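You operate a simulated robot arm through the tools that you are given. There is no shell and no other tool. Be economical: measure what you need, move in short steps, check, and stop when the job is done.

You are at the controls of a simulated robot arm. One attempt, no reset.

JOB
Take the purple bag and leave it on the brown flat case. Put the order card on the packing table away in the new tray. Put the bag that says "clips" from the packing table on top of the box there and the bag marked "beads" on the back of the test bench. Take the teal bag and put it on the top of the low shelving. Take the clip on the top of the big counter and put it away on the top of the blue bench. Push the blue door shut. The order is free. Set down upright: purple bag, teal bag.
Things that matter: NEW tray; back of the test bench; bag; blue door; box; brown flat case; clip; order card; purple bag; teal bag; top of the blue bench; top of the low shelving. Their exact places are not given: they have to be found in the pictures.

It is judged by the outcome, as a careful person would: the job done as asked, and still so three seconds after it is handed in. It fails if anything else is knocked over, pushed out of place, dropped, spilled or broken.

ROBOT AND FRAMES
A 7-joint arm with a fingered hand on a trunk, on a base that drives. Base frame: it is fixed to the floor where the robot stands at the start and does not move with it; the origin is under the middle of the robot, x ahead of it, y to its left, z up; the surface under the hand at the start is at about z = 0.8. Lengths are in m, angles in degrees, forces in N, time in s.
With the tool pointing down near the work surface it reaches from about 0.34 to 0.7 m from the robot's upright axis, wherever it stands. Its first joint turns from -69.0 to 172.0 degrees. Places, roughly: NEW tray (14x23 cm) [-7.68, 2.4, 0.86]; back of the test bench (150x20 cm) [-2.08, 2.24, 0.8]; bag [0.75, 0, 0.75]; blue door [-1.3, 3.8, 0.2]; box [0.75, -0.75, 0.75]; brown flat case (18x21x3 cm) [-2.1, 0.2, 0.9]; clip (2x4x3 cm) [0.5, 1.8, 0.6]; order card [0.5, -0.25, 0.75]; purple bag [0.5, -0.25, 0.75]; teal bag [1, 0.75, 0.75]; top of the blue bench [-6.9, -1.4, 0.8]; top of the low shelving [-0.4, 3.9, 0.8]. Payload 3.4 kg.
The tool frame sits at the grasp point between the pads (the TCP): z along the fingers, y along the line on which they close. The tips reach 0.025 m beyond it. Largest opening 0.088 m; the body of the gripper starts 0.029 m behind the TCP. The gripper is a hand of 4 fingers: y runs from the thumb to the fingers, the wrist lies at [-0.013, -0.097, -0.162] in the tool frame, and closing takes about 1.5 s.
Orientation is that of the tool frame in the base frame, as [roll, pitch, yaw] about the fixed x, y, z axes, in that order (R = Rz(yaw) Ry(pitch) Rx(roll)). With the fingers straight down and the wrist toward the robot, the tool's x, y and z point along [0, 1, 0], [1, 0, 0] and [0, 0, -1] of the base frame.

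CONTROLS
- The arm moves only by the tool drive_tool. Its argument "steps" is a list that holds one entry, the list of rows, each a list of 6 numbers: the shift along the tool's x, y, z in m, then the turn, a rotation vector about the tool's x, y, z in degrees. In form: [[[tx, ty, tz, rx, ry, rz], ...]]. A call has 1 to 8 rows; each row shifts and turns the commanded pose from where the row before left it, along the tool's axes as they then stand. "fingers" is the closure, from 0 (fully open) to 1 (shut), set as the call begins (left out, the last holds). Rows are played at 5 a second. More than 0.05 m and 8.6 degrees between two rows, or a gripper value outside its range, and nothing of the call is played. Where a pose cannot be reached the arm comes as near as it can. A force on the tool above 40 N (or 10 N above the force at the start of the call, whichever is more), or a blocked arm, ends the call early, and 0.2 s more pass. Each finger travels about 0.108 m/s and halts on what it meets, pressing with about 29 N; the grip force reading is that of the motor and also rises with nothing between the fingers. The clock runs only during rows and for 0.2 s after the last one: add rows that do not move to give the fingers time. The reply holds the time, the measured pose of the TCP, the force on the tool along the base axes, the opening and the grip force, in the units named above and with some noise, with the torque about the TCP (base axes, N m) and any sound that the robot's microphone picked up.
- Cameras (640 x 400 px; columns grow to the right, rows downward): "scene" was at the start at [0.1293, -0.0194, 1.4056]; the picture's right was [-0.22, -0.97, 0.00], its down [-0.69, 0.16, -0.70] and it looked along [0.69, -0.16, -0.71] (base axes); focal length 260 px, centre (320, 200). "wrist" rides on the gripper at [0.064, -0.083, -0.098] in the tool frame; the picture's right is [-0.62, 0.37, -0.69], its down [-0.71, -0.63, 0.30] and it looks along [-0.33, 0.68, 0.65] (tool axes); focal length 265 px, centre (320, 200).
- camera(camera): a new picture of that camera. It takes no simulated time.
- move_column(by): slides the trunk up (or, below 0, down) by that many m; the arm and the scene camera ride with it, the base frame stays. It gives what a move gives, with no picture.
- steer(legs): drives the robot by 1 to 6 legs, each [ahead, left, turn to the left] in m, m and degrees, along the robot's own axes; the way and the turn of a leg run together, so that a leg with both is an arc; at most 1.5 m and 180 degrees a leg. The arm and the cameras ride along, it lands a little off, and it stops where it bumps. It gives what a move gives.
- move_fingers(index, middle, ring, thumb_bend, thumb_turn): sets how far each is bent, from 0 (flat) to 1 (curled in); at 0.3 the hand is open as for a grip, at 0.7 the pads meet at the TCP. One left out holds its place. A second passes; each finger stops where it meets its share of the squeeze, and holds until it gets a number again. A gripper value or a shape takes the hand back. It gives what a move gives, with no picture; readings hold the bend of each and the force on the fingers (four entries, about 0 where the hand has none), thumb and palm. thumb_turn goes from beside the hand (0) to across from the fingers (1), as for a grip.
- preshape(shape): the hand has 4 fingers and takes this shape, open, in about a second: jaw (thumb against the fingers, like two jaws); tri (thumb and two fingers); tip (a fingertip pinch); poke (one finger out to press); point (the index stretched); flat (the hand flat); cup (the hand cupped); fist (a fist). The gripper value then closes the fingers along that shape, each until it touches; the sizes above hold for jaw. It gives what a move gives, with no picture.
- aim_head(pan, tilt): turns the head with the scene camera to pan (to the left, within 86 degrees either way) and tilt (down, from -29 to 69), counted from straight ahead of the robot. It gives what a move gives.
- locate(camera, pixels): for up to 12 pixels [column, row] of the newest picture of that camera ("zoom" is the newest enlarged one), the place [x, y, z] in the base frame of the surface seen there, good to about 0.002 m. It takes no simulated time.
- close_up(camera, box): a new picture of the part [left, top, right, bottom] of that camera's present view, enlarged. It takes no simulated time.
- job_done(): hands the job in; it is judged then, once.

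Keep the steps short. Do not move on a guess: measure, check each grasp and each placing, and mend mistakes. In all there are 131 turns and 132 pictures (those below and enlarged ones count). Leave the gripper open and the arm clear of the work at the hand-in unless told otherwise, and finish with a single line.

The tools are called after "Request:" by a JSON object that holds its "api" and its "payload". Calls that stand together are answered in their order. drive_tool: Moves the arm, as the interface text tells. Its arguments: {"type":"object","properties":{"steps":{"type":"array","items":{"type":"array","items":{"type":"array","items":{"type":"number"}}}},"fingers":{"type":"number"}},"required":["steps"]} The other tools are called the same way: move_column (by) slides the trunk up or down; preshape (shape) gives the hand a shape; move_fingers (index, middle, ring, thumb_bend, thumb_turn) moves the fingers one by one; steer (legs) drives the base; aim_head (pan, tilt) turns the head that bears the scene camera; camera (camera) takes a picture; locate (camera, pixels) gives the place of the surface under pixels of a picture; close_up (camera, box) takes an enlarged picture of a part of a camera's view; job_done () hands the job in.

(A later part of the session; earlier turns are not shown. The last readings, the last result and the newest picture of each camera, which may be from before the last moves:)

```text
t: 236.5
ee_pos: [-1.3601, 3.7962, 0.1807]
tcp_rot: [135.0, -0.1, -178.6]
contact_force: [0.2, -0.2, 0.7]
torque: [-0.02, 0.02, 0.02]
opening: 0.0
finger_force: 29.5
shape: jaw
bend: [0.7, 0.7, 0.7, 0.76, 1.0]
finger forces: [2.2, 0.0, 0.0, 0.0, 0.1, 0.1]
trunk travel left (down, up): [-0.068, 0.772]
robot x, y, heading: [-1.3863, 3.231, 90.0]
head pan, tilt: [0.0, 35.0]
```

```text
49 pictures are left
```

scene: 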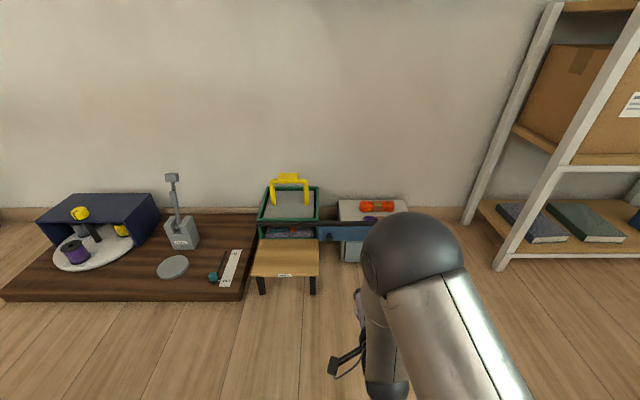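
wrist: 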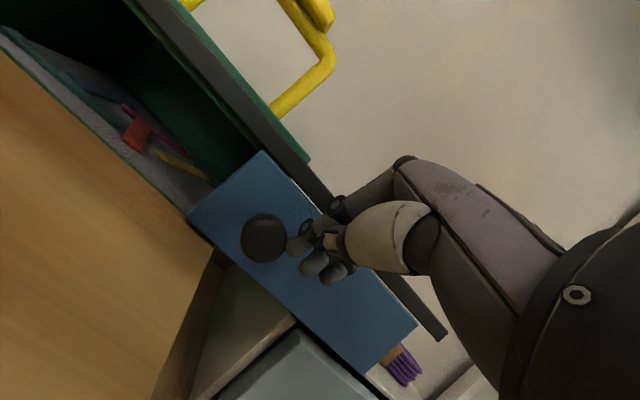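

The door is sliding, knob pushed by the finger. Continue.

Request:
{"api": "drive_tool", "payload": {"steps": [[[0.02, 0, 0, 0, 0, 0], [0.02, 0, 0, 0, 0, 0], [0.02, 0, 0, 0, 0, 0], [0.02, 0, 0, 0, 0, 0], [0.02, 0, 0, 0, 0, 0], [0, 0, 0, 0, 0, 0]]]}}

Request:
{"api": "drive_tool", "payload": {"steps": [[[0.012, 0, 0, 0, 0, 0], [0.012, 0, 0, 0, 0, 0], [0.012, 0, 0, 0, 0, 0], [0.012, 0, 0, 0, 0, 0], [0, 0, 0, 0, 0, 0]]]}}

Request:
{"api": "camera", "payload": {"camera": "wrist"}}

```text
t: 237.9
ee_pos: [-1.4591, 3.7949, 0.1813]
tcp_rot: [135.0, -0.1, -178.6]
contact_force: [0.6, 0.5, 0.0]
torque: [0.0, -0.01, -0.01]
opening: 0.0
finger_force: 28.8
shape: jaw
bend: [0.7, 0.7, 0.7, 0.76, 1.0]
finger forces: [0.0, 0.0, 0.0, 0.1, 0.0, 0.1]
trunk travel left (down, up): [-0.068, 0.772]
robot x, y, heading: [-1.3896, 3.2312, 89.9]
head pan, tilt: [0.0, 35.0]
```

```text
t: 239.1
ee_pos: [-1.5068, 3.7917, 0.1796]
tcp_rot: [135.0, -0.1, -178.7]
contact_force: [0.8, -0.1, 1.2]
torque: [0.0, 0.0, -0.03]
opening: 0.0003
finger_force: 29.1
shape: jaw
bend: [0.7, 0.7, 0.7, 0.76, 1.0]
finger forces: [0.1, 0.0, 0.1, 0.0, 0.0, 0.0]
trunk travel left (down, up): [-0.068, 0.772]
robot x, y, heading: [-1.3867, 3.2251, 89.8]
head pan, tilt: [0.0, 35.0]
```

```text
48 pictures are left
```

wrist: 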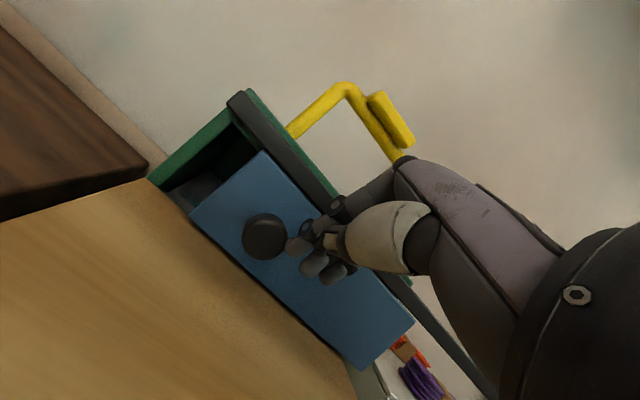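

Request:
{"api": "drive_tool", "payload": {"steps": [[[0.01, 0, 0, 0, 0, 0], [0.01, 0, 0, 0, 0, 0], [0.01, 0, 0, 0, 0, 0], [0.01, 0, 0, 0, 0, 0], [0, 0, 0, 0, 0, 0]]]}}

Request:
{"api": "camera", "payload": {"camera": "wrist"}}

```text
t: 240.3
ee_pos: [-1.5494, 3.7905, 0.1842]
tcp_rot: [134.6, -0.3, -178.3]
contact_force: [-1.0, -7.2, 19.0]
torque: [0.2, 0.05, 0.02]
opening: 0.0001
finger_force: 29.0
shape: jaw
bend: [0.7, 0.7, 0.7, 0.76, 1.0]
finger forces: [21.5, 0.0, 0.1, 0.1, 0.0, 0.0]
trunk travel left (down, up): [-0.068, 0.772]
robot x, y, heading: [-1.3847, 3.2332, 90.3]
head pan, tilt: [0.0, 35.0]
```

```text
47 pictures are left
```

wrist: 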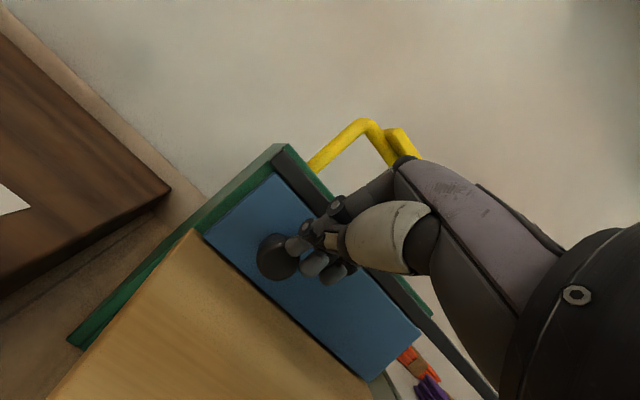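

Shut against the left frame, with resistance. Back off and verify.

Request:
{"api": "drive_tool", "payload": {"steps": [[[-0.015, 0, 0, 0, 0, 0], [-0.015, 0, 0, 0, 0, 0], [0, 0, -0.03, 0, 0, 0], [0, 0, -0.04, 0, 0, 0], [0, 0, -0.04, 0, 0, 0], [0, 0, -0.04, 0, 0, 0]]]}}

Request:
{"api": "camera", "payload": {"camera": "wrist"}}

Request:
{"api": "locate", "payload": {"camera": "wrist", "pixels": [[200, 200]]}}

```text
t: 241.7
ee_pos: [-1.5147, 3.687, 0.2844]
tcp_rot: [135.0, -0.2, -178.5]
contact_force: [0.8, 0.2, 0.2]
torque: [-0.01, -0.02, 0.05]
opening: 0.0001
finger_force: 29.2
shape: jaw
bend: [0.7, 0.7, 0.7, 0.76, 1.0]
finger forces: [0.0, 0.0, 0.1, 0.0, 0.0, 0.1]
trunk travel left (down, up): [-0.068, 0.772]
robot x, y, heading: [-1.3883, 3.2314, 90.1]
head pan, tilt: [0.0, 35.0]
```

```text
46 pictures are left
```

wrist: 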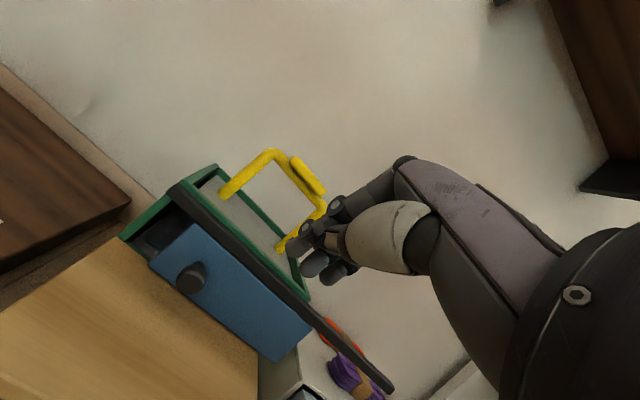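

```text
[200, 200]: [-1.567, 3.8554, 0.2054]
```

Request:
{"api": "close_up", "payload": {"camera": "wrist", "box": [110, 150, 330, 370]}}

Request:
{"api": "locate", "payload": {"camera": "wrist", "pixels": [[150, 262], [195, 228], [308, 330], [275, 355], [190, 280], [125, 238], [178, 188], [205, 270]]}}

```text
1.82 times, centred on (220, 260) of wrist
```

zoom: 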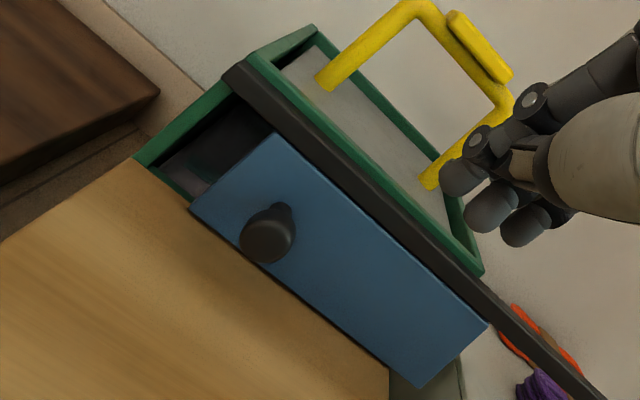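

```text
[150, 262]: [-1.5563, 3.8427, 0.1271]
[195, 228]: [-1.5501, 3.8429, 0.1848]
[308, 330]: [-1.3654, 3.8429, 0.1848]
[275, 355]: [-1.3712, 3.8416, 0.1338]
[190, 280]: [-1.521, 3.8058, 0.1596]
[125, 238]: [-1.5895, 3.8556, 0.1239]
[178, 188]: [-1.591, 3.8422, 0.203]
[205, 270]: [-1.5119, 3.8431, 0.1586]
```

Request:
{"api": "drive_tool", "payload": {"steps": [[[-0.03, 0, 0, 0, 0, 0], [-0.03, 0, 0, 0, 0, 0], [0, 0, 0.04, 0, 0, 0], [0, 0, 0.04, 0, 0, 0], [0, 0, 0.04, 0, 0, 0], [0, 0, 0.036, 0, 0, 0], [0, 0, 0, 0, 0, 0]]]}}

Request:
{"api": "drive_tool", "payload": {"steps": [[[0.015, 0, 0, 0, 0, 0], [0.015, 0, 0, 0, 0, 0], [0.01, 0, 0, 0, 0, 0], [0.01, 0, 0, 0, 0, 0], [0.005, 0, 0, 0, 0, 0], [0, 0, 0, 0, 0, 0]]]}}

Request:
{"api": "camera", "payload": {"camera": "wrist"}}

```text
t: 243.3
ee_pos: [-1.4565, 3.7974, 0.1764]
tcp_rot: [135.0, -0.1, -178.6]
contact_force: [0.6, -0.4, 0.5]
torque: [0.0, -0.05, -0.01]
opening: 0.0001
finger_force: 28.9
shape: jaw
bend: [0.7, 0.7, 0.7, 0.76, 1.0]
finger forces: [0.0, 0.0, 0.0, 0.0, 0.0, 0.0]
trunk travel left (down, up): [-0.068, 0.772]
robot x, y, heading: [-1.3874, 3.2286, 90.0]
head pan, tilt: [0.0, 35.0]
```

```text
t: 244.7
ee_pos: [-1.511, 3.7948, 0.1758]
tcp_rot: [135.0, -0.1, -178.5]
contact_force: [0.2, 0.8, -0.3]
torque: [-0.01, -0.03, -0.01]
opening: 0.0
finger_force: 28.8
shape: jaw
bend: [0.7, 0.7, 0.7, 0.76, 1.0]
finger forces: [0.0, 0.0, 0.0, 0.0, 0.1, 0.0]
trunk travel left (down, up): [-0.068, 0.772]
robot x, y, heading: [-1.3886, 3.2323, 90.2]
head pan, tilt: [0.0, 35.0]
```

```text
44 pictures are left
```

wrist: 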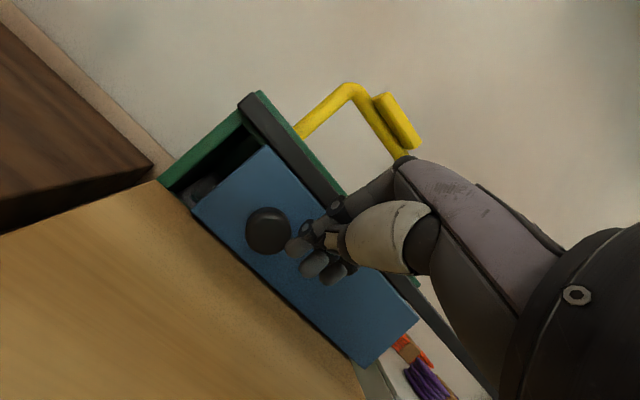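

Request:
{"api": "drive_tool", "payload": {"steps": [[[0.008, 0, 0, 0, 0, 0], [0.008, 0, 0, 0, 0, 0], [0.006, 0, 0, 0, 0, 0], [0.004, 0, 0, 0, 0, 0], [0.004, 0, 0, 0, 0, 0], [0, 0, 0, 0, 0, 0]]]}}

Request:
{"api": "drive_tool", "payload": {"steps": [[[0.004, 0, 0, 0, 0, 0], [0.003, 0, 0, 0, 0, 0], [0, 0, 0, 0, 0, 0]]]}}

Request:
{"api": "camera", "payload": {"camera": "wrist"}}

```text
t: 246.1
ee_pos: [-1.5337, 3.798, 0.1772]
tcp_rot: [134.5, 0.3, -179.7]
contact_force: [6.1, -1.3, 1.2]
torque: [0.01, -0.13, -0.02]
opening: 0.0001
finger_force: 29.2
shape: jaw
bend: [0.7, 0.7, 0.7, 0.77, 1.0]
finger forces: [6.8, 0.0, 0.0, 0.1, 0.0, 0.0]
trunk travel left (down, up): [-0.068, 0.772]
robot x, y, heading: [-1.3881, 3.2299, 89.9]
head pan, tilt: [0.0, 35.0]
stopped in row 6: the force on the tool passed its limit at 42 N (the readings are from after the stop); the commanded pose is now the measured one
```

```text
t: 246.7
ee_pos: [-1.5352, 3.8018, 0.1786]
tcp_rot: [134.3, 0.6, 179.5]
contact_force: [7.0, -2.7, 2.1]
torque: [-0.06, -0.12, -0.04]
opening: 0.0
finger_force: 28.9
shape: jaw
bend: [0.7, 0.7, 0.7, 0.77, 1.0]
finger forces: [7.7, 0.0, 0.1, 0.0, 0.0, 0.1]
trunk travel left (down, up): [-0.068, 0.772]
robot x, y, heading: [-1.3845, 3.2321, 89.7]
head pan, tilt: [0.0, 35.0]
stopped in row 3: the force on the tool passed its limit at 42 N (the readings are from after the stop); the commanded pose is now the measured one
```

```text
43 pictures are left
```

wrist: 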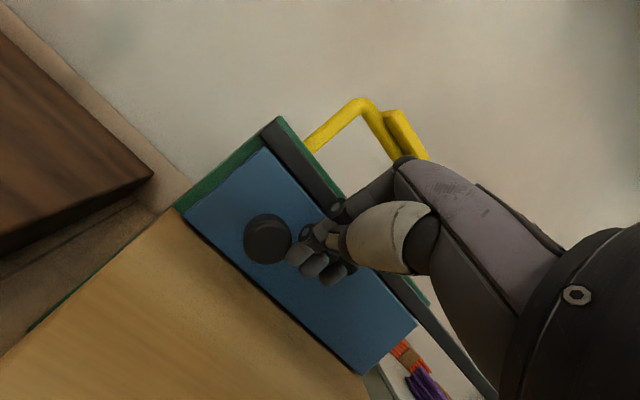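

Hard stop reached (42 N): door shut. Retract sideways then away.

Request:
{"api": "drive_tool", "payload": {"steps": [[[-0.02, 0, 0, 0, 0, 0], [-0.03, 0, 0, 0, 0, 0], [0, 0, -0.04, 0, 0, 0], [0, 0, -0.04, 0, 0, 0], [0, 0, -0.04, 0, 0, 0], [0, 0, -0.04, 0, 0, 0]]]}}

Request:
{"api": "camera", "payload": {"camera": "wrist"}}

```text
t: 248.1
ee_pos: [-1.4863, 3.6855, 0.2886]
tcp_rot: [134.3, 0.4, 179.6]
contact_force: [0.0, -0.3, 0.8]
torque: [0.0, 0.02, 0.0]
opening: 0.0001
finger_force: 29.4
shape: jaw
bend: [0.7, 0.7, 0.7, 0.77, 1.0]
finger forces: [0.0, 0.1, 0.1, 0.0, 0.0, 0.0]
trunk travel left (down, up): [-0.068, 0.772]
robot x, y, heading: [-1.3891, 3.2306, 89.5]
head pan, tilt: [0.0, 35.0]
```

```text
42 pictures are left
```

wrist: 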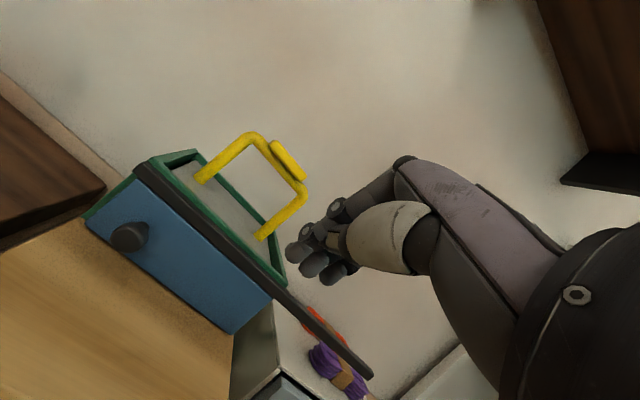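

Door is shut fully. Back off, raise the trunk, straighten the hand, and head to the teal bag.

Request:
{"api": "steer", "payload": {"legs": [[-0.4, 0, 0]]}}

Request:
{"api": "move_column", "payload": {"by": 0.4}}

Request:
{"api": "move_column", "payload": {"by": 0.36}}

Request:
{"api": "drive_tool", "payload": {"steps": [[[0, 0, 0, 8, 0, 0], [0, 0, 0, 8, 0, 0], [0, 0, 0, 8, 0, 0], [0, 0, 0, 8, 0, 0], [0, 0, 0, 8, 0, 0], [0, 0, 0, 5, 0, 0], [0, 0, 0, 0, 0, 0]]], "fingers": 0}}

Request:
{"api": "steer", "payload": {"legs": [[0, -0.66, 0], [0, 0, -90], [0, -1.4, 0], [0, -0.55, 0], [0.7, 0, 0]]}}

Request:
{"api": "aim_head", "payload": {"pan": 8, "tilt": 40}}

Request:
{"api": "camera", "payload": {"camera": "scene"}}

```text
t: 250.6
ee_pos: [-1.4891, 3.2874, 0.289]
tcp_rot: [134.3, 0.5, 179.6]
contact_force: [0.0, -0.3, -1.0]
torque: [0.02, 0.0, -0.02]
opening: 0.0002
finger_force: 28.9
shape: jaw
bend: [0.7, 0.7, 0.7, 0.77, 1.0]
finger forces: [0.0, 0.0, 0.0, 0.0, 0.0, 0.0]
trunk travel left (down, up): [-0.068, 0.772]
robot x, y, heading: [-1.3858, 2.8301, 89.4]
head pan, tilt: [0.0, 35.0]
```

```text
t: 254.4
ee_pos: [-1.4879, 3.2871, 0.6894]
tcp_rot: [134.4, 0.5, 179.6]
contact_force: [-0.4, 0.7, -0.7]
torque: [-0.03, -0.01, 0.01]
opening: 0.0001
finger_force: 29.1
shape: jaw
bend: [0.7, 0.7, 0.7, 0.77, 1.0]
finger forces: [0.0, 0.0, 0.1, 0.0, 0.0, 0.1]
trunk travel left (down, up): [-0.468, 0.372]
robot x, y, heading: [-1.3891, 2.834, 89.7]
head pan, tilt: [0.0, 35.0]
```

```text
t: 257.9
ee_pos: [-1.4879, 3.2885, 1.0488]
tcp_rot: [134.3, 0.5, 179.6]
contact_force: [1.0, -0.2, 0.9]
torque: [-0.03, 0.02, 0.0]
opening: 0.0
finger_force: 29.1
shape: jaw
bend: [0.7, 0.7, 0.7, 0.77, 1.0]
finger forces: [0.0, 0.0, 0.1, 0.0, 0.0, 0.0]
trunk travel left (down, up): [-0.828, 0.012]
robot x, y, heading: [-1.3885, 2.8341, 89.6]
head pan, tilt: [0.0, 35.0]
```

```text
t: 259.5
ee_pos: [-1.4887, 3.2865, 1.0485]
tcp_rot: [179.4, 0.5, 179.6]
contact_force: [0.1, 0.0, 0.1]
torque: [-0.02, -0.02, -0.04]
opening: 0.0878
finger_force: 0.3
shape: jaw
bend: [0.3, 0.3, 0.3, 0.3, 0.98]
finger forces: [0.0, 0.0, 0.0, 0.0, 0.1, 0.0]
trunk travel left (down, up): [-0.828, 0.012]
robot x, y, heading: [-1.3864, 2.8313, 89.7]
head pan, tilt: [0.0, 35.0]
```

```text
t: 279.9
ee_pos: [0.3754, 0.9289, 1.0494]
tcp_rot: [179.3, 0.4, 88.1]
contact_force: [-0.1, -0.2, 0.0]
torque: [-0.02, 0.01, 0.03]
opening: 0.0874
finger_force: 0.0
shape: jaw
bend: [0.3, 0.3, 0.3, 0.3, 0.98]
finger forces: [0.0, 0.0, 0.0, 0.0, 0.0, 0.1]
trunk travel left (down, up): [-0.828, 0.012]
robot x, y, heading: [-0.0828, 0.8386, -2.0]
head pan, tilt: [0.0, 35.0]
```

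```text
t: 280.6
ee_pos: [0.3759, 0.9282, 1.0491]
tcp_rot: [179.3, 0.5, 88.0]
contact_force: [-0.2, -0.3, -0.3]
torque: [-0.03, -0.02, 0.01]
opening: 0.0877
finger_force: 0.1
shape: jaw
bend: [0.3, 0.3, 0.3, 0.3, 0.98]
finger forces: [0.1, 0.0, 0.1, 0.0, 0.1, 0.0]
trunk travel left (down, up): [-0.828, 0.012]
robot x, y, heading: [-0.0826, 0.8418, -2.0]
head pan, tilt: [8.0, 40.0]
```

```text
41 pictures are left
```

scene: 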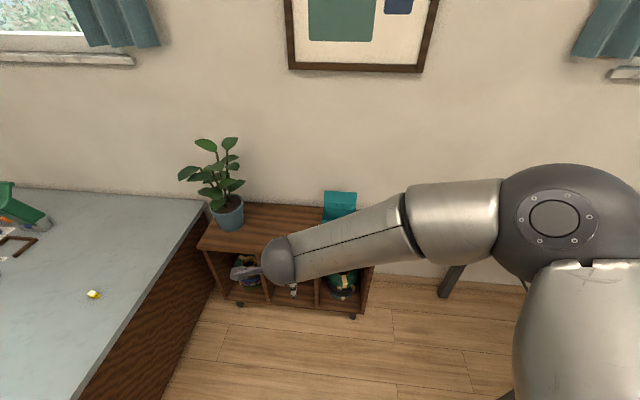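

Request:
{"api": "locate", "payload": {"camera": "scene", "pixels": [[325, 194], [356, 195], [340, 210], [330, 220], [300, 215], [250, 248], [93, 294], [60, 320], [80, 395], [205, 205]]}}

Request:
{"api": "camera", "payload": {"camera": "wrist"}}

```text
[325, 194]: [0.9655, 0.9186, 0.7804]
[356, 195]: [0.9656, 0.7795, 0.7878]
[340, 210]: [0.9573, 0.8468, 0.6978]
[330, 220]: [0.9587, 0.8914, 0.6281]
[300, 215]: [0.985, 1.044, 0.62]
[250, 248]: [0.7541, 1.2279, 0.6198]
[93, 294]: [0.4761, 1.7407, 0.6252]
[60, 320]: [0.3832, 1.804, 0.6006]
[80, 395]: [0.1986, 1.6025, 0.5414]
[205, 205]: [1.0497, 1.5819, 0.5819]
```

```text
40 pictures are left
```

wrist: 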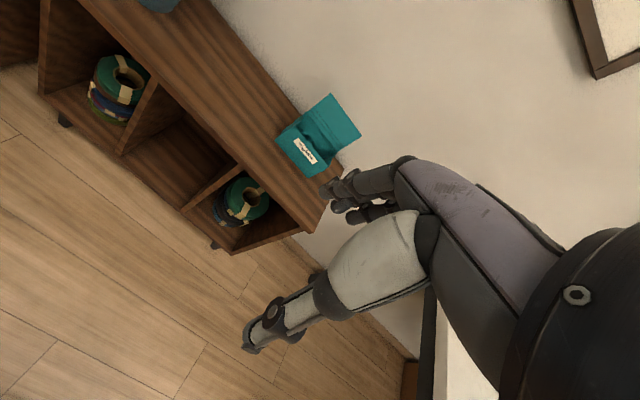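

Request:
{"api": "steer", "payload": {"legs": [[0.46, 0.0, 2]]}}

Request:
{"api": "drive_tool", "payload": {"steps": [[[-0.03, 0.03, 0, 3, 0, 0], [-0.03, 0.035, 0, 3, 0, 0], [-0.03, 0.035, 0, 2, 0, 0], [0, 0.02, 0, 0, 0, 0], [0, 0, 0, 0, 0, 0]]]}}

Request:
{"api": "move_column", "payload": {"by": -0.19}}

Request:
{"api": "camera", "payload": {"camera": "wrist"}}

```text
t: 283.4
ee_pos: [0.8374, 0.9384, 1.0509]
tcp_rot: [179.3, 0.4, 90.1]
contact_force: [0.0, -0.8, -0.9]
torque: [0.02, -0.03, -0.01]
opening: 0.0876
finger_force: 0.1
shape: jaw
bend: [0.3, 0.3, 0.3, 0.3, 0.98]
finger forces: [0.0, 0.0, 0.1, 0.2, 0.1, 0.1]
trunk travel left (down, up): [-0.828, 0.012]
robot x, y, heading: [0.3861, 0.836, 0.2]
head pan, tilt: [8.0, 40.0]
```

```text
t: 284.6
ee_pos: [0.9597, 0.8491, 1.0416]
tcp_rot: [-172.7, 0.5, 90.1]
contact_force: [-0.6, 0.0, -0.2]
torque: [0.01, -0.03, 0.02]
opening: 0.0878
finger_force: 0.1
shape: jaw
bend: [0.3, 0.3, 0.3, 0.3, 0.98]
finger forces: [0.1, 0.0, 0.0, 0.0, 0.1, 0.1]
trunk travel left (down, up): [-0.828, 0.012]
robot x, y, heading: [0.3813, 0.8336, 0.1]
head pan, tilt: [8.0, 40.0]
```

```text
t: 286.7
ee_pos: [0.9593, 0.848, 0.8535]
tcp_rot: [-172.6, 0.5, 90.1]
contact_force: [1.1, 0.1, -0.1]
torque: [0.0, 0.01, 0.01]
opening: 0.0878
finger_force: 0.1
shape: jaw
bend: [0.3, 0.3, 0.3, 0.3, 0.98]
finger forces: [0.0, 0.1, 0.0, 0.0, 0.0, 0.1]
trunk travel left (down, up): [-0.638, 0.202]
robot x, y, heading: [0.3844, 0.832, 0.2]
head pan, tilt: [8.0, 40.0]
```

```text
39 pictures are left
```

wrist: 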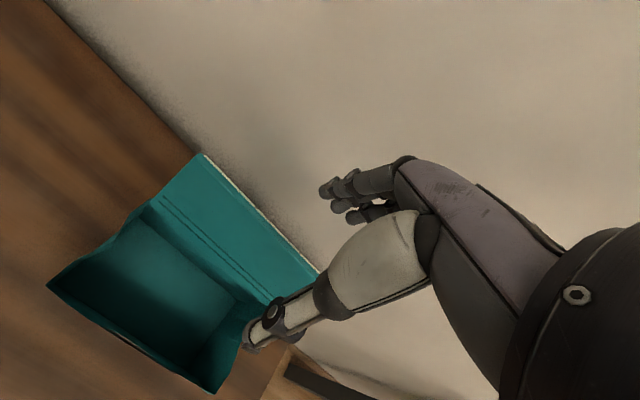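

Request:
{"api": "locate", "payload": {"camera": "wrist", "pixels": [[206, 160], [250, 205], [308, 265], [300, 120], [230, 270], [75, 290]]}}

Request:
{"api": "move_column", "payload": {"by": -0.05}}

Request:
{"api": "camera", "payload": {"camera": "wrist"}}

```text
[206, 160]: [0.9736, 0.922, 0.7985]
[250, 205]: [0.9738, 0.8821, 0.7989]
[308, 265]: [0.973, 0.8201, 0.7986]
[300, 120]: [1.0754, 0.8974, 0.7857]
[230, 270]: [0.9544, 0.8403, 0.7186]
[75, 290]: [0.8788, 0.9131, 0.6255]
```

```text
t: 287.6
ee_pos: [0.9594, 0.8492, 0.802]
tcp_rot: [-172.8, 0.6, 90.1]
contact_force: [-0.2, -0.6, 0.1]
torque: [-0.01, -0.01, -0.01]
opening: 0.0877
finger_force: 0.0
shape: jaw
bend: [0.3, 0.3, 0.3, 0.3, 0.98]
finger forces: [0.0, 0.1, 0.0, 0.0, 0.0, 0.0]
trunk travel left (down, up): [-0.588, 0.252]
robot x, y, heading: [0.3825, 0.8346, 0.3]
head pan, tilt: [8.0, 40.0]
```

```text
38 pictures are left
```

wrist: 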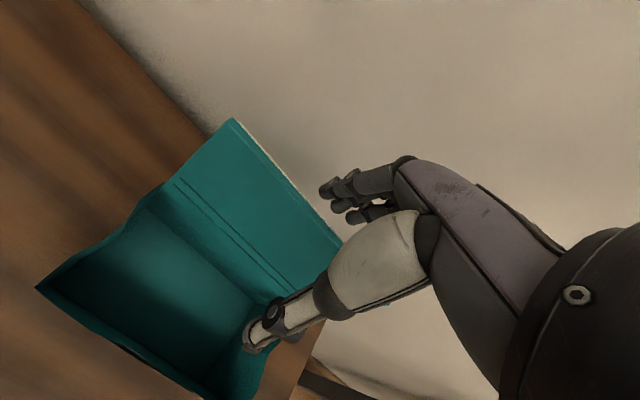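

Request:
{"api": "drive_tool", "payload": {"steps": [[[0, 0.011, 0.014, 0, 0, 0], [0, 0, 0.014, 0, 0, 0], [0, 0, 0, 0, 0, 0]]]}}

Request:
{"api": "drive_tool", "payload": {"steps": [[[0, 0, 0, 0, 0, 0], [0, 0, 0, 0, 0, 0], [0, 0, 0, 0, 0, 0], [0, 0, 0, 0, 0, 0], [0, 0, 0, 0, 0, 0], [0, 0, 0, 0, 0, 0], [0, 0, 0, 0, 0, 0], [0, 0, 0, 0, 0, 0]]], "fingers": 1}}

Request:
{"api": "move_column", "payload": {"by": 0.1}}

Request:
{"api": "camera", "payload": {"camera": "wrist"}}

```text
t: 288.4
ee_pos: [0.9684, 0.8491, 0.7728]
tcp_rot: [-172.7, 0.6, 90.1]
contact_force: [0.2, -0.1, 0.4]
torque: [0.0, 0.0, 0.02]
opening: 0.0878
finger_force: 0.0
shape: jaw
bend: [0.3, 0.3, 0.3, 0.3, 0.98]
finger forces: [0.0, 0.0, 0.1, 0.0, 0.0, 0.0]
trunk travel left (down, up): [-0.588, 0.252]
robot x, y, heading: [0.3806, 0.8352, 0.1]
head pan, tilt: [8.0, 40.0]
```

```text
t: 290.2
ee_pos: [0.9677, 0.8485, 0.7738]
tcp_rot: [-172.8, 0.5, 90.1]
contact_force: [0.2, 0.0, -0.2]
torque: [0.02, 0.02, 0.01]
opening: 0.0001
finger_force: 29.0
shape: jaw
bend: [0.7, 0.7, 0.7, 0.7, 1.0]
finger forces: [16.9, 7.2, 3.2, 0.0, 27.6, 0.0]
trunk travel left (down, up): [-0.588, 0.252]
robot x, y, heading: [0.3799, 0.834, 0.5]
head pan, tilt: [8.0, 40.0]
```

```text
t: 291.5
ee_pos: [0.9682, 0.85, 0.8728]
tcp_rot: [-172.7, 0.5, 90.0]
contact_force: [0.4, -0.3, -1.3]
torque: [0.04, 0.04, 0.01]
opening: 0.0
finger_force: 29.4
shape: jaw
bend: [0.7, 0.7, 0.7, 0.7, 1.0]
finger forces: [18.5, 6.4, 2.5, 0.1, 27.3, 0.0]
trunk travel left (down, up): [-0.688, 0.152]
robot x, y, heading: [0.3871, 0.8351, 0.3]
head pan, tilt: [8.0, 40.0]
```

```text
37 pictures are left
```

wrist: 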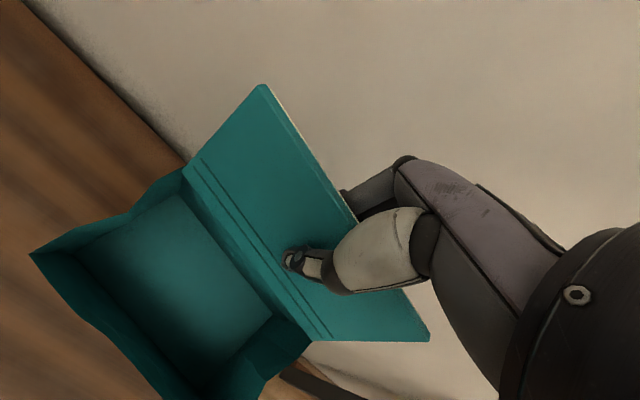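

Teal bag lifted. Carry it: back out, turn left, up the aisle to the low shelving.

Request:
{"api": "move_column", "payload": {"by": 0.15}}

Request:
{"api": "steer", "payload": {"legs": [[-1.1, 0, 0], [0, 0, 90], [1.3, 0, 0], [0.95, 0, 0]]}}

Request:
{"api": "drive_tool", "payload": {"steps": [[[0, 0, -0.03, 0, 0, 0], [0, 0, -0.03, 0, 0, 0], [0, 0, -0.03, 0, 0, 0]]]}}

Request:
{"api": "aim_head", "payload": {"pan": -10, "tilt": 35}}

Request:
{"api": "camera", "payload": {"camera": "scene"}}

Request:
{"api": "camera", "payload": {"camera": "wrist"}}

```text
t: 293.3
ee_pos: [0.9687, 0.8482, 1.0232]
tcp_rot: [-172.7, 0.5, 90.1]
contact_force: [0.1, 0.8, -0.2]
torque: [0.02, 0.03, -0.02]
opening: 0.0002
finger_force: 29.2
shape: jaw
bend: [0.7, 0.7, 0.7, 0.7, 1.0]
finger forces: [18.5, 6.4, 2.7, 0.1, 27.3, 0.0]
trunk travel left (down, up): [-0.838, 0.002]
robot x, y, heading: [0.384, 0.8328, 0.3]
head pan, tilt: [8.0, 40.0]
```

```text
t: 313.4
ee_pos: [-0.7455, 3.6669, 1.023]
tcp_rot: [-172.7, 0.5, -179.7]
contact_force: [0.5, -0.1, -1.3]
torque: [0.03, 0.01, 0.01]
opening: 0.0
finger_force: 29.2
shape: jaw
bend: [0.7, 0.7, 0.7, 0.7, 1.0]
finger forces: [18.2, 6.3, 2.5, 0.0, 26.9, 0.0]
trunk travel left (down, up): [-0.838, 0.002]
robot x, y, heading: [-0.7273, 3.0777, 90.6]
head pan, tilt: [8.0, 40.0]
```

```text
t: 314.2
ee_pos: [-0.746, 3.6743, 1.1137]
tcp_rot: [-172.7, 0.5, -179.6]
contact_force: [0.7, 0.4, -0.5]
torque: [0.04, 0.03, 0.0]
opening: 0.0
finger_force: 29.0
shape: jaw
bend: [0.7, 0.7, 0.7, 0.7, 1.0]
finger forces: [18.4, 6.3, 2.4, 0.0, 27.0, 0.1]
trunk travel left (down, up): [-0.838, 0.002]
robot x, y, heading: [-0.7265, 3.0805, 90.8]
head pan, tilt: [8.0, 40.0]
```

```text
t: 315.0
ee_pos: [-0.747, 3.6751, 1.1114]
tcp_rot: [-172.6, 0.5, -179.7]
contact_force: [0.1, -0.5, 0.0]
torque: [0.02, -0.02, -0.01]
opening: 0.0
finger_force: 29.1
shape: jaw
bend: [0.7, 0.7, 0.7, 0.7, 1.0]
finger forces: [18.4, 6.2, 2.5, 0.1, 27.0, 0.0]
trunk travel left (down, up): [-0.838, 0.002]
robot x, y, heading: [-0.7279, 3.077, 90.4]
head pan, tilt: [-10.0, 35.0]
```

```text
36 pictures are left
```

scene: 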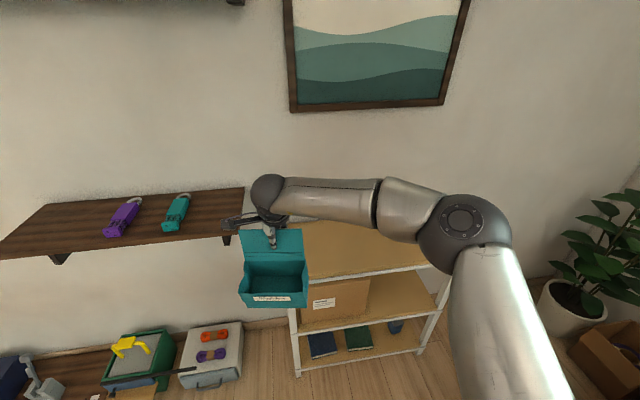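

```text
35 pictures are left
```

wrist: 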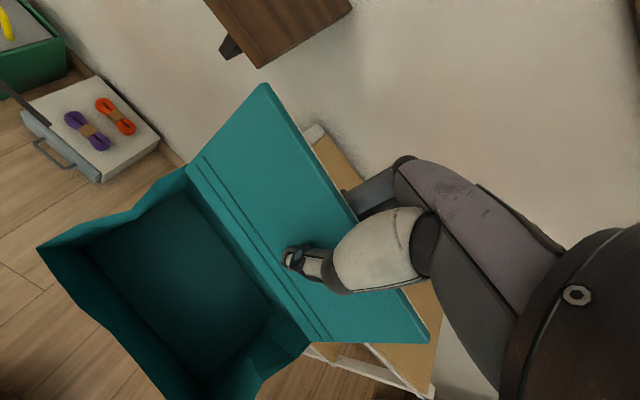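

Request:
{"api": "locate", "payload": {"camera": "scene", "pixels": [[330, 277], [425, 265], [330, 230], [370, 250], [350, 235], [240, 200], [310, 270], [225, 235], [315, 225]]}}

```text
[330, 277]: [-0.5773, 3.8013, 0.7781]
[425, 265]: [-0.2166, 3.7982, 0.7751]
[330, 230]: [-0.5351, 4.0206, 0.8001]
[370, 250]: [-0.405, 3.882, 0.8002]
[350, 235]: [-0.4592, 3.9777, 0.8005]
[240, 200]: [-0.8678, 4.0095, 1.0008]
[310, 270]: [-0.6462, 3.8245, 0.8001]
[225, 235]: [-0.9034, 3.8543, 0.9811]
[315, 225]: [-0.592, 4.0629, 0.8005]
```

Request:
{"api": "steer", "payload": {"legs": [[0, -0.127, 0]]}}

Request:
{"api": "drive_tool", "payload": {"steps": [[[-0.04, 0, 0, 0, 0, 0], [-0.04, 0, 0, 0, 0, 0], [-0.04, 0, 0, 0, 0, 0], [0, 0, 0, 0, 0, 0]]]}}

Request:
{"api": "steer", "payload": {"legs": [[0.29, 0, 0]]}}

Request:
{"api": "camera", "payload": {"camera": "wrist"}}

```text
t: 316.3
ee_pos: [-0.6179, 3.6755, 1.1114]
tcp_rot: [-172.7, 0.5, -179.5]
contact_force: [0.1, 1.6, -0.8]
torque: [0.01, 0.01, 0.0]
opening: 0.0
finger_force: 29.0
shape: jaw
bend: [0.7, 0.7, 0.7, 0.7, 1.0]
finger forces: [18.4, 6.1, 2.5, 0.0, 27.0, 0.1]
trunk travel left (down, up): [-0.838, 0.002]
robot x, y, heading: [-0.5953, 3.0795, 90.7]
head pan, tilt: [-10.0, 35.0]
```

```text
t: 317.3
ee_pos: [-0.5026, 3.6795, 1.1116]
tcp_rot: [-172.6, 0.7, -179.5]
contact_force: [-0.9, 0.3, -0.4]
torque: [0.02, -0.01, 0.01]
opening: 0.0002
finger_force: 29.0
shape: jaw
bend: [0.7, 0.7, 0.7, 0.7, 1.0]
finger forces: [18.4, 6.0, 2.4, 0.0, 26.9, 0.1]
trunk travel left (down, up): [-0.838, 0.002]
robot x, y, heading: [-0.601, 3.0794, 90.7]
head pan, tilt: [-10.0, 35.0]
```

```text
t: 319.2
ee_pos: [-0.5066, 3.9546, 1.1102]
tcp_rot: [-172.7, 0.5, -179.5]
contact_force: [-0.2, 0.3, -0.7]
torque: [0.04, 0.01, 0.04]
opening: 0.0
finger_force: 29.2
shape: jaw
bend: [0.7, 0.7, 0.7, 0.7, 1.0]
finger forces: [18.4, 6.1, 2.4, 0.0, 26.9, 0.1]
trunk travel left (down, up): [-0.838, 0.002]
robot x, y, heading: [-0.6018, 3.3563, 90.8]
head pan, tilt: [-10.0, 35.0]
```

```text
34 pictures are left
```

wrist: 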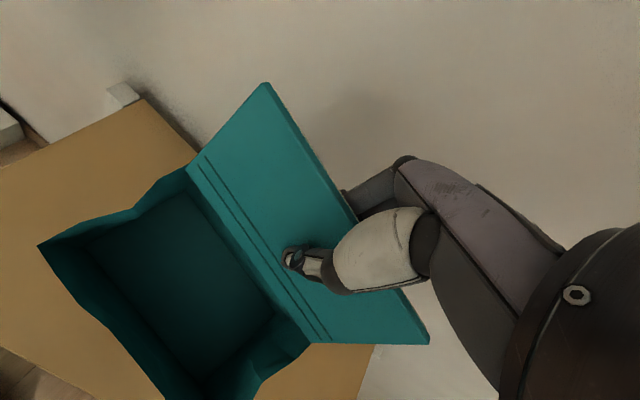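

Request:
{"api": "move_column", "payload": {"by": -0.148}}

Request:
{"api": "move_column", "payload": {"by": -0.005}}

Request:
{"api": "move_column", "payload": {"by": -0.003}}

Request:
{"api": "camera", "payload": {"camera": "wrist"}}

```text
t: 321.0
ee_pos: [-0.5061, 3.9544, 0.9626]
tcp_rot: [-172.7, 0.6, -179.5]
contact_force: [-0.6, 0.3, -1.0]
torque: [0.04, -0.02, -0.02]
opening: 0.0
finger_force: 29.1
shape: jaw
bend: [0.7, 0.7, 0.7, 0.7, 1.0]
finger forces: [19.0, 5.7, 2.4, 0.1, 27.2, 0.0]
trunk travel left (down, up): [-0.69, 0.15]
robot x, y, heading: [-0.6025, 3.3581, 90.5]
head pan, tilt: [-10.0, 35.0]
```

```text
t: 321.5
ee_pos: [-0.5055, 3.9555, 0.9582]
tcp_rot: [-172.7, 0.5, -179.4]
contact_force: [-1.3, -0.2, -0.2]
torque: [0.02, 0.05, -0.01]
opening: 0.0001
finger_force: 29.1
shape: jaw
bend: [0.7, 0.7, 0.7, 0.7, 1.0]
finger forces: [19.0, 5.6, 2.5, 0.0, 27.2, 0.0]
trunk travel left (down, up): [-0.685, 0.155]
robot x, y, heading: [-0.603, 3.3554, 90.7]
head pan, tilt: [-10.0, 35.0]
```

```text
t: 322.0
ee_pos: [-0.5068, 3.9547, 0.9555]
tcp_rot: [-172.8, 0.5, -179.4]
contact_force: [0.2, 0.0, 1.0]
torque: [0.0, 0.07, 0.01]
opening: 0.0002
finger_force: 28.7
shape: jaw
bend: [0.7, 0.7, 0.7, 0.7, 1.0]
finger forces: [18.9, 5.8, 2.6, 0.0, 27.5, 0.1]
trunk travel left (down, up): [-0.682, 0.158]
robot x, y, heading: [-0.5993, 3.3561, 90.8]
head pan, tilt: [-10.0, 35.0]
```

```text
33 pictures are left
```

wrist: 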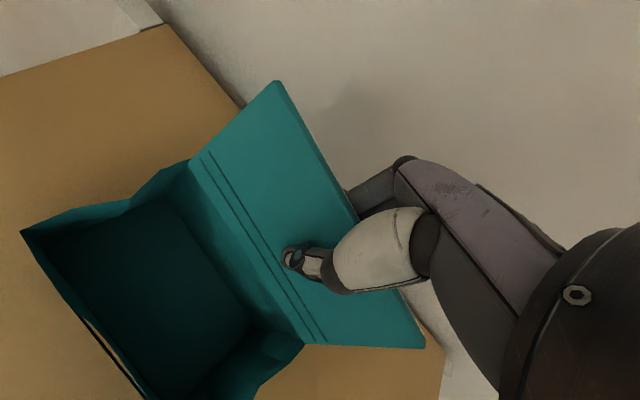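

Contact reached; release and retract up.

Request:
{"api": "drive_tool", "payload": {"steps": [[[0, 0, 0, 0, 0, 0], [0, 0, 0, 0, 0, 0], [0, 0, 0, 0, 0, 0], [0, 0, 0, 0, 0, 0], [0, 0, 0, 0, 0, 0], [0, 0, 0, 0, 0, 0]]], "fingers": 0}}

Request:
{"api": "drive_tool", "payload": {"steps": [[[0, 0, -0.03, 0, 0, 0], [0, 0, -0.03, 0, 0, 0], [0, 0, -0.03, 0, 0, 0], [0, 0, -0.03, 0, 0, 0]]]}}

Request:
{"api": "camera", "payload": {"camera": "wrist"}}

```text
t: 323.4
ee_pos: [-0.5064, 3.9543, 0.9543]
tcp_rot: [-172.8, 0.5, -179.5]
contact_force: [-0.4, 0.2, 0.3]
torque: [0.02, 0.0, -0.02]
opening: 0.0876
finger_force: 0.0
shape: jaw
bend: [0.3, 0.3, 0.3, 0.3, 0.98]
finger forces: [0.0, 0.1, 0.1, 0.0, 0.0, 0.0]
trunk travel left (down, up): [-0.682, 0.158]
robot x, y, heading: [-0.6002, 3.357, 90.8]
head pan, tilt: [-10.0, 35.0]
```

```text
t: 324.4
ee_pos: [-0.5116, 3.9714, 1.0737]
tcp_rot: [-172.6, 0.6, -179.4]
contact_force: [-0.3, 0.1, 0.2]
torque: [-0.03, 0.0, 0.01]
opening: 0.0875
finger_force: 0.1
shape: jaw
bend: [0.3, 0.3, 0.3, 0.3, 0.98]
finger forces: [0.0, 0.1, 0.0, 0.0, 0.0, 0.1]
trunk travel left (down, up): [-0.682, 0.158]
robot x, y, heading: [-0.601, 3.3558, 90.3]
head pan, tilt: [-10.0, 35.0]
```

```text
32 pictures are left
```

wrist: 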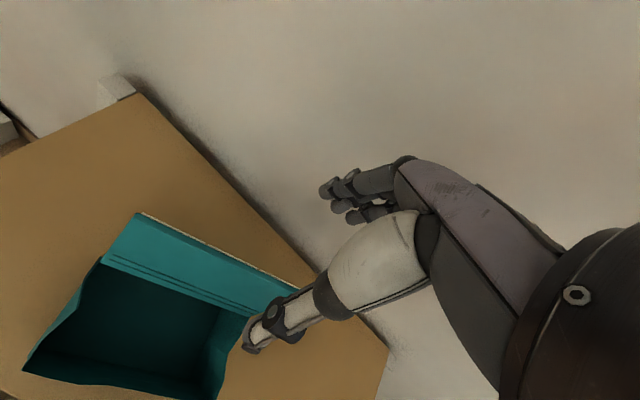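

Teal bag stands on the shelving. Next the clip on the big counter.

Request:
{"api": "steer", "payload": {"legs": [[-0.9, 0.13, 0], [-1.3, 0, 0], [0, -1.08, 0]]}}

Request:
{"api": "camera", "payload": {"camera": "wrist"}}

```text
t: 340.1
ee_pos: [0.4758, 1.9055, 1.073]
tcp_rot: [-172.7, 0.5, -176.5]
contact_force: [-0.7, 0.0, 0.5]
torque: [0.01, 0.0, 0.03]
opening: 0.0875
finger_force: 0.0
shape: jaw
bend: [0.3, 0.3, 0.3, 0.3, 0.98]
finger forces: [0.1, 0.0, 0.0, 0.0, 0.0, 0.0]
trunk travel left (down, up): [-0.682, 0.158]
robot x, y, heading: [0.4148, 1.2859, 93.5]
head pan, tilt: [-10.0, 35.0]
```

```text
31 pictures are left
```

wrist: 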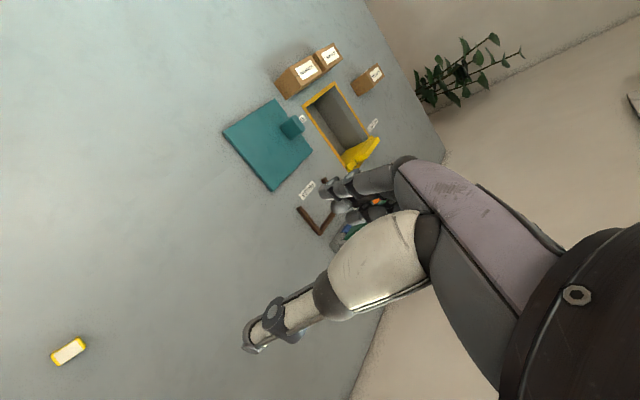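

Request:
{"api": "close_up", "payload": {"camera": "wrist", "box": [40, 320, 110, 380]}}

Request:
{"api": "locate", "payload": {"camera": "wrist", "pixels": [[52, 354], [83, 341], [68, 350], [64, 345], [72, 356], [58, 362], [100, 300]]}}

```text
6.67 times, centred on (75, 350) of wrist
```

zoom: 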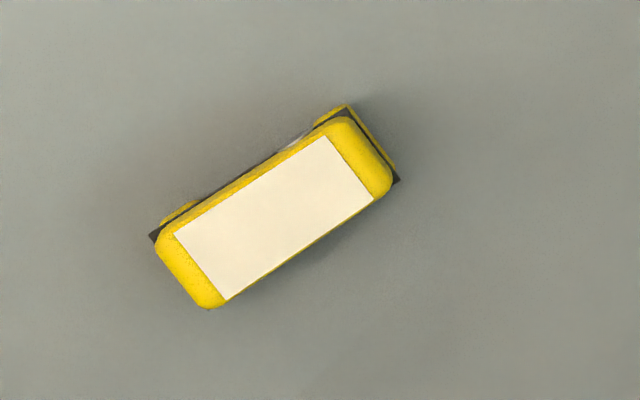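

```text
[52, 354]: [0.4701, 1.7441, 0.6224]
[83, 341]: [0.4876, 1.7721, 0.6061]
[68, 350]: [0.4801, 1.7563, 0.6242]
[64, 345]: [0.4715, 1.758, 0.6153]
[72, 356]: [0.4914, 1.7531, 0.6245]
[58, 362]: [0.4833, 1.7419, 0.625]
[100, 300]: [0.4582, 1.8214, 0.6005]
```

Request:
{"api": "locate", "payload": {"camera": "zoom", "pixels": [[175, 235], [225, 298], [325, 138], [373, 198], [275, 215], [190, 275], [365, 155]]}}

```text
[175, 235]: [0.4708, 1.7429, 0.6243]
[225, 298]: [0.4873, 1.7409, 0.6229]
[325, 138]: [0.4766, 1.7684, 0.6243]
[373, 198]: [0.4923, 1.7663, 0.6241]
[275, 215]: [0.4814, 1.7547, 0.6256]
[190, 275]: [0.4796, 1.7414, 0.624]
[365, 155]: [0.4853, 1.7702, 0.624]
```

Request:
{"api": "steer", "payload": {"legs": [[-0.1, 0, 0]]}}

Request:
{"api": "drive_tool", "payload": {"steps": [[[0, 0, 0, -7.3, 0, 0], [0, -0.025, 0, 0, 0, 0], [0, -0.025, 0, 0, 0, 0], [0, 0, 0, 0, 0, 7.5], [0, 0, 0, 0, 0, 7.5], [0, 0, 0, 0, 0, 0]]]}}

Request:
{"api": "move_column", "payload": {"by": -0.36}}

Request:
{"api": "camera", "payload": {"camera": "wrist"}}

```text
t: 341.2
ee_pos: [0.4829, 1.803, 1.0728]
tcp_rot: [-172.7, 0.5, -176.5]
contact_force: [-0.4, -0.1, -0.4]
torque: [-0.02, -0.02, 0.02]
opening: 0.0876
finger_force: 0.0
shape: jaw
bend: [0.3, 0.3, 0.3, 0.3, 0.98]
finger forces: [0.0, 0.0, 0.0, 0.0, 0.0, 0.1]
trunk travel left (down, up): [-0.682, 0.158]
robot x, y, heading: [0.4239, 1.1829, 93.5]
head pan, tilt: [-10.0, 35.0]
```

```text
t: 342.6
ee_pos: [0.4862, 1.7537, 1.0728]
tcp_rot: [179.9, 0.5, 168.4]
contact_force: [1.0, -1.0, 0.1]
torque: [0.0, 0.0, 0.02]
opening: 0.0876
finger_force: 0.0
shape: jaw
bend: [0.3, 0.3, 0.3, 0.3, 0.98]
finger forces: [0.0, 0.0, 0.1, 0.0, 0.0, 0.0]
trunk travel left (down, up): [-0.682, 0.158]
robot x, y, heading: [0.4186, 1.1835, 93.6]
head pan, tilt: [-10.0, 35.0]
```

```text
t: 346.1
ee_pos: [0.485, 1.755, 0.7126]
tcp_rot: [179.9, 0.6, 168.5]
contact_force: [-0.6, 0.3, 0.2]
torque: [-0.02, 0.0, 0.02]
opening: 0.0878
finger_force: 0.0
shape: jaw
bend: [0.3, 0.3, 0.3, 0.3, 0.98]
finger forces: [0.0, 0.1, 0.1, 0.0, 0.0, 0.0]
trunk travel left (down, up): [-0.322, 0.518]
robot x, y, heading: [0.4219, 1.1858, 93.2]
head pan, tilt: [-10.0, 35.0]
```

```text
29 pictures are left
```

wrist: 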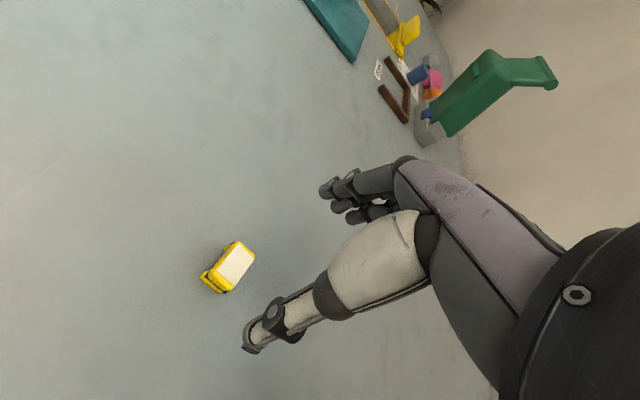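

Request:
{"api": "drive_tool", "payload": {"steps": [[[0.0035, 0, 0.026, 0, 0, 0], [0, 0, 0.026, 0, 0, 0], [0, 0, 0.026, 0, 0, 0], [0, 0, 0, 0, 0, 0]]]}}

Request:
{"api": "drive_tool", "payload": {"steps": [[[0, 0, 0, 0, 0, 0], [0, 0, 0, 0, 0, 0], [0, 0, 0, 0, 0, 0], [0, 0, 0, 0, 0, 0], [0, 0, 0, 0, 0, 0], [0, 0, 0, 0, 0, 0]]], "fingers": 1}}

Request:
{"api": "camera", "payload": {"camera": "wrist"}}

```text
t: 347.1
ee_pos: [0.4816, 1.7537, 0.6341]
tcp_rot: [179.8, 0.5, 168.4]
contact_force: [-0.6, 0.0, 0.4]
torque: [0.02, -0.02, -0.01]
opening: 0.0875
finger_force: 0.1
shape: jaw
bend: [0.3, 0.3, 0.3, 0.3, 0.98]
finger forces: [0.0, 0.0, 0.1, 0.0, 0.0, 0.0]
trunk travel left (down, up): [-0.322, 0.518]
robot x, y, heading: [0.4188, 1.1854, 93.8]
head pan, tilt: [-10.0, 35.0]
```

```text
t: 348.6
ee_pos: [0.4822, 1.7538, 0.6344]
tcp_rot: [179.9, 0.5, 168.5]
contact_force: [0.3, 0.3, -1.2]
torque: [0.0, -0.01, 0.0]
opening: 0.0289
finger_force: 28.7
shape: jaw
bend: [0.74, 0.52, 0.57, 0.75, 1.0]
finger forces: [16.0, 9.0, 0.0, 0.0, 25.0, 0.1]
trunk travel left (down, up): [-0.322, 0.518]
robot x, y, heading: [0.4199, 1.1842, 93.8]
head pan, tilt: [-10.0, 35.0]
```

```text
28 pictures are left
```

wrist: 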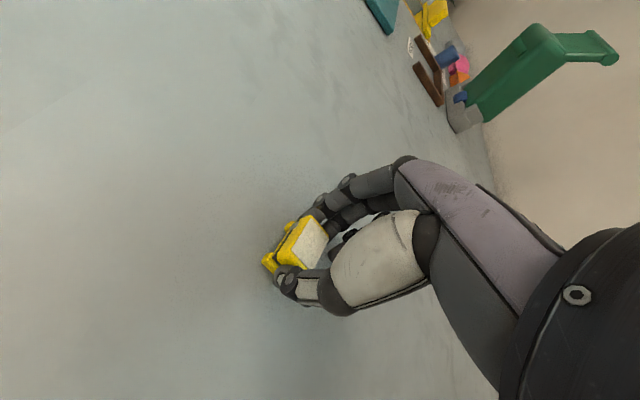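

Request:
{"api": "move_column", "payload": {"by": 0.3}}

Request:
{"api": "close_up", "payload": {"camera": "wrist", "box": [220, 170, 380, 320]}}

```text
t: 351.6
ee_pos: [0.4807, 1.7544, 0.9347]
tcp_rot: [179.9, 0.5, 168.5]
contact_force: [0.3, 0.2, -0.1]
torque: [-0.02, 0.0, -0.01]
opening: 0.0289
finger_force: 29.0
shape: jaw
bend: [0.74, 0.52, 0.57, 0.75, 1.0]
finger forces: [16.0, 9.1, 0.0, 0.0, 25.1, 0.0]
trunk travel left (down, up): [-0.622, 0.218]
robot x, y, heading: [0.418, 1.1871, 93.8]
head pan, tilt: [-10.0, 35.0]
```

```text
2.67 times, centred on (300, 245) of wrist
```

zoom: 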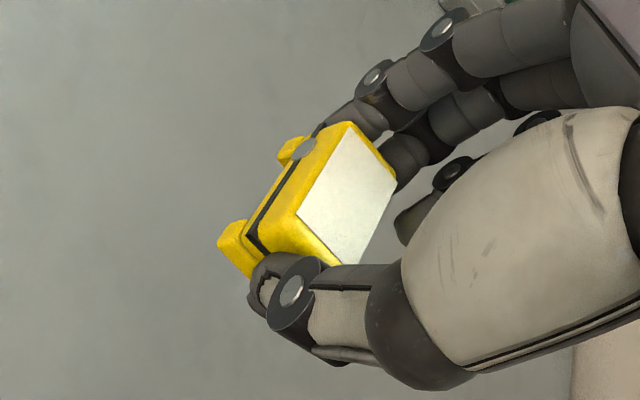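

Clip held. Now the long trip: turn to −x, drive the aisle at y≈1.2, and look ahead.

Request:
{"api": "move_column", "payload": {"by": 0.15}}

Request:
{"api": "steer", "payload": {"legs": [[0, 0, 86.2], [1.5, -0.02, 0], [1.5, 0, 0]]}}

Request:
{"api": "aim_head", "payload": {"pan": 15, "tilt": 15}}

Request:
{"api": "camera", "payload": {"camera": "scene"}}

```text
t: 353.3
ee_pos: [0.4819, 1.7558, 1.0842]
tcp_rot: [179.9, 0.5, 168.5]
contact_force: [0.1, -0.3, 0.6]
torque: [-0.02, 0.01, 0.04]
opening: 0.0289
finger_force: 29.4
shape: jaw
bend: [0.74, 0.52, 0.57, 0.75, 1.0]
finger forces: [16.0, 9.1, 0.0, 0.1, 25.2, 0.0]
trunk travel left (down, up): [-0.772, 0.068]
robot x, y, heading: [0.4199, 1.1858, 93.6]
head pan, tilt: [-10.0, 35.0]
```

```text
refused: leg 2 is longer than a leg can be; nothing moved
```

```text
t: 354.2
ee_pos: [0.4835, 1.7556, 1.0853]
tcp_rot: [179.9, 0.5, 168.4]
contact_force: [0.2, 0.4, 0.2]
torque: [0.0, 0.0, -0.01]
opening: 0.029
finger_force: 29.2
shape: jaw
bend: [0.74, 0.52, 0.57, 0.75, 1.0]
finger forces: [15.9, 9.0, 0.1, 0.0, 25.1, 0.0]
trunk travel left (down, up): [-0.772, 0.068]
robot x, y, heading: [0.4177, 1.185, 93.6]
head pan, tilt: [15.0, 15.0]
```

```text
26 pictures are left
```

scene: 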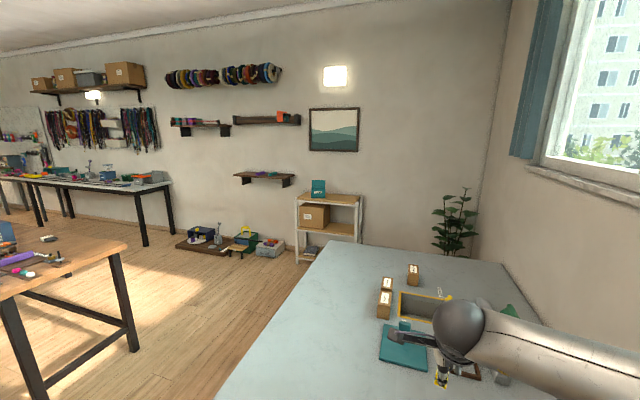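

Request:
{"api": "steer", "payload": {"legs": [[0, 0, 86.2], [1.49, 0, 0], [1.49, -0.03, 0]]}}

Request:
{"api": "aim_head", "payload": {"pan": 12, "tilt": 15}}

Request:
{"api": "camera", "payload": {"camera": "scene"}}

```text
t: 372.0
ee_pos: [-3.0733, 1.2885, 1.0851]
tcp_rot: [179.8, 0.6, -104.9]
contact_force: [-0.7, -0.3, 0.3]
torque: [0.02, 0.01, 0.0]
opening: 0.0288
finger_force: 28.9
shape: jaw
bend: [0.74, 0.52, 0.57, 0.75, 1.0]
finger forces: [15.9, 8.9, 0.0, 0.0, 24.8, 0.0]
trunk travel left (down, up): [-0.772, 0.068]
robot x, y, heading: [-2.508, 1.1951, -179.5]
head pan, tilt: [15.0, 15.0]
```

```text
t: 372.6
ee_pos: [-3.0731, 1.2897, 1.0846]
tcp_rot: [179.9, 0.5, -104.9]
contact_force: [0.2, 0.1, -0.1]
torque: [-0.03, -0.02, 0.02]
opening: 0.0286
finger_force: 28.9
shape: jaw
bend: [0.74, 0.52, 0.57, 0.75, 1.0]
finger forces: [16.0, 8.8, 0.1, 0.1, 24.8, 0.0]
trunk travel left (down, up): [-0.772, 0.068]
robot x, y, heading: [-2.5115, 1.1929, -179.7]
head pan, tilt: [12.0, 15.0]
```

```text
25 pictures are left
```

scene: 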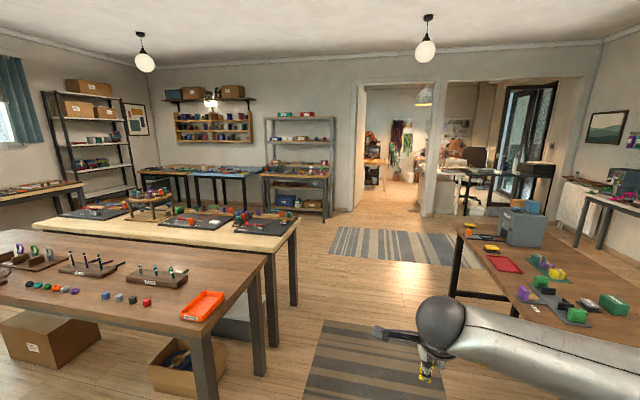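

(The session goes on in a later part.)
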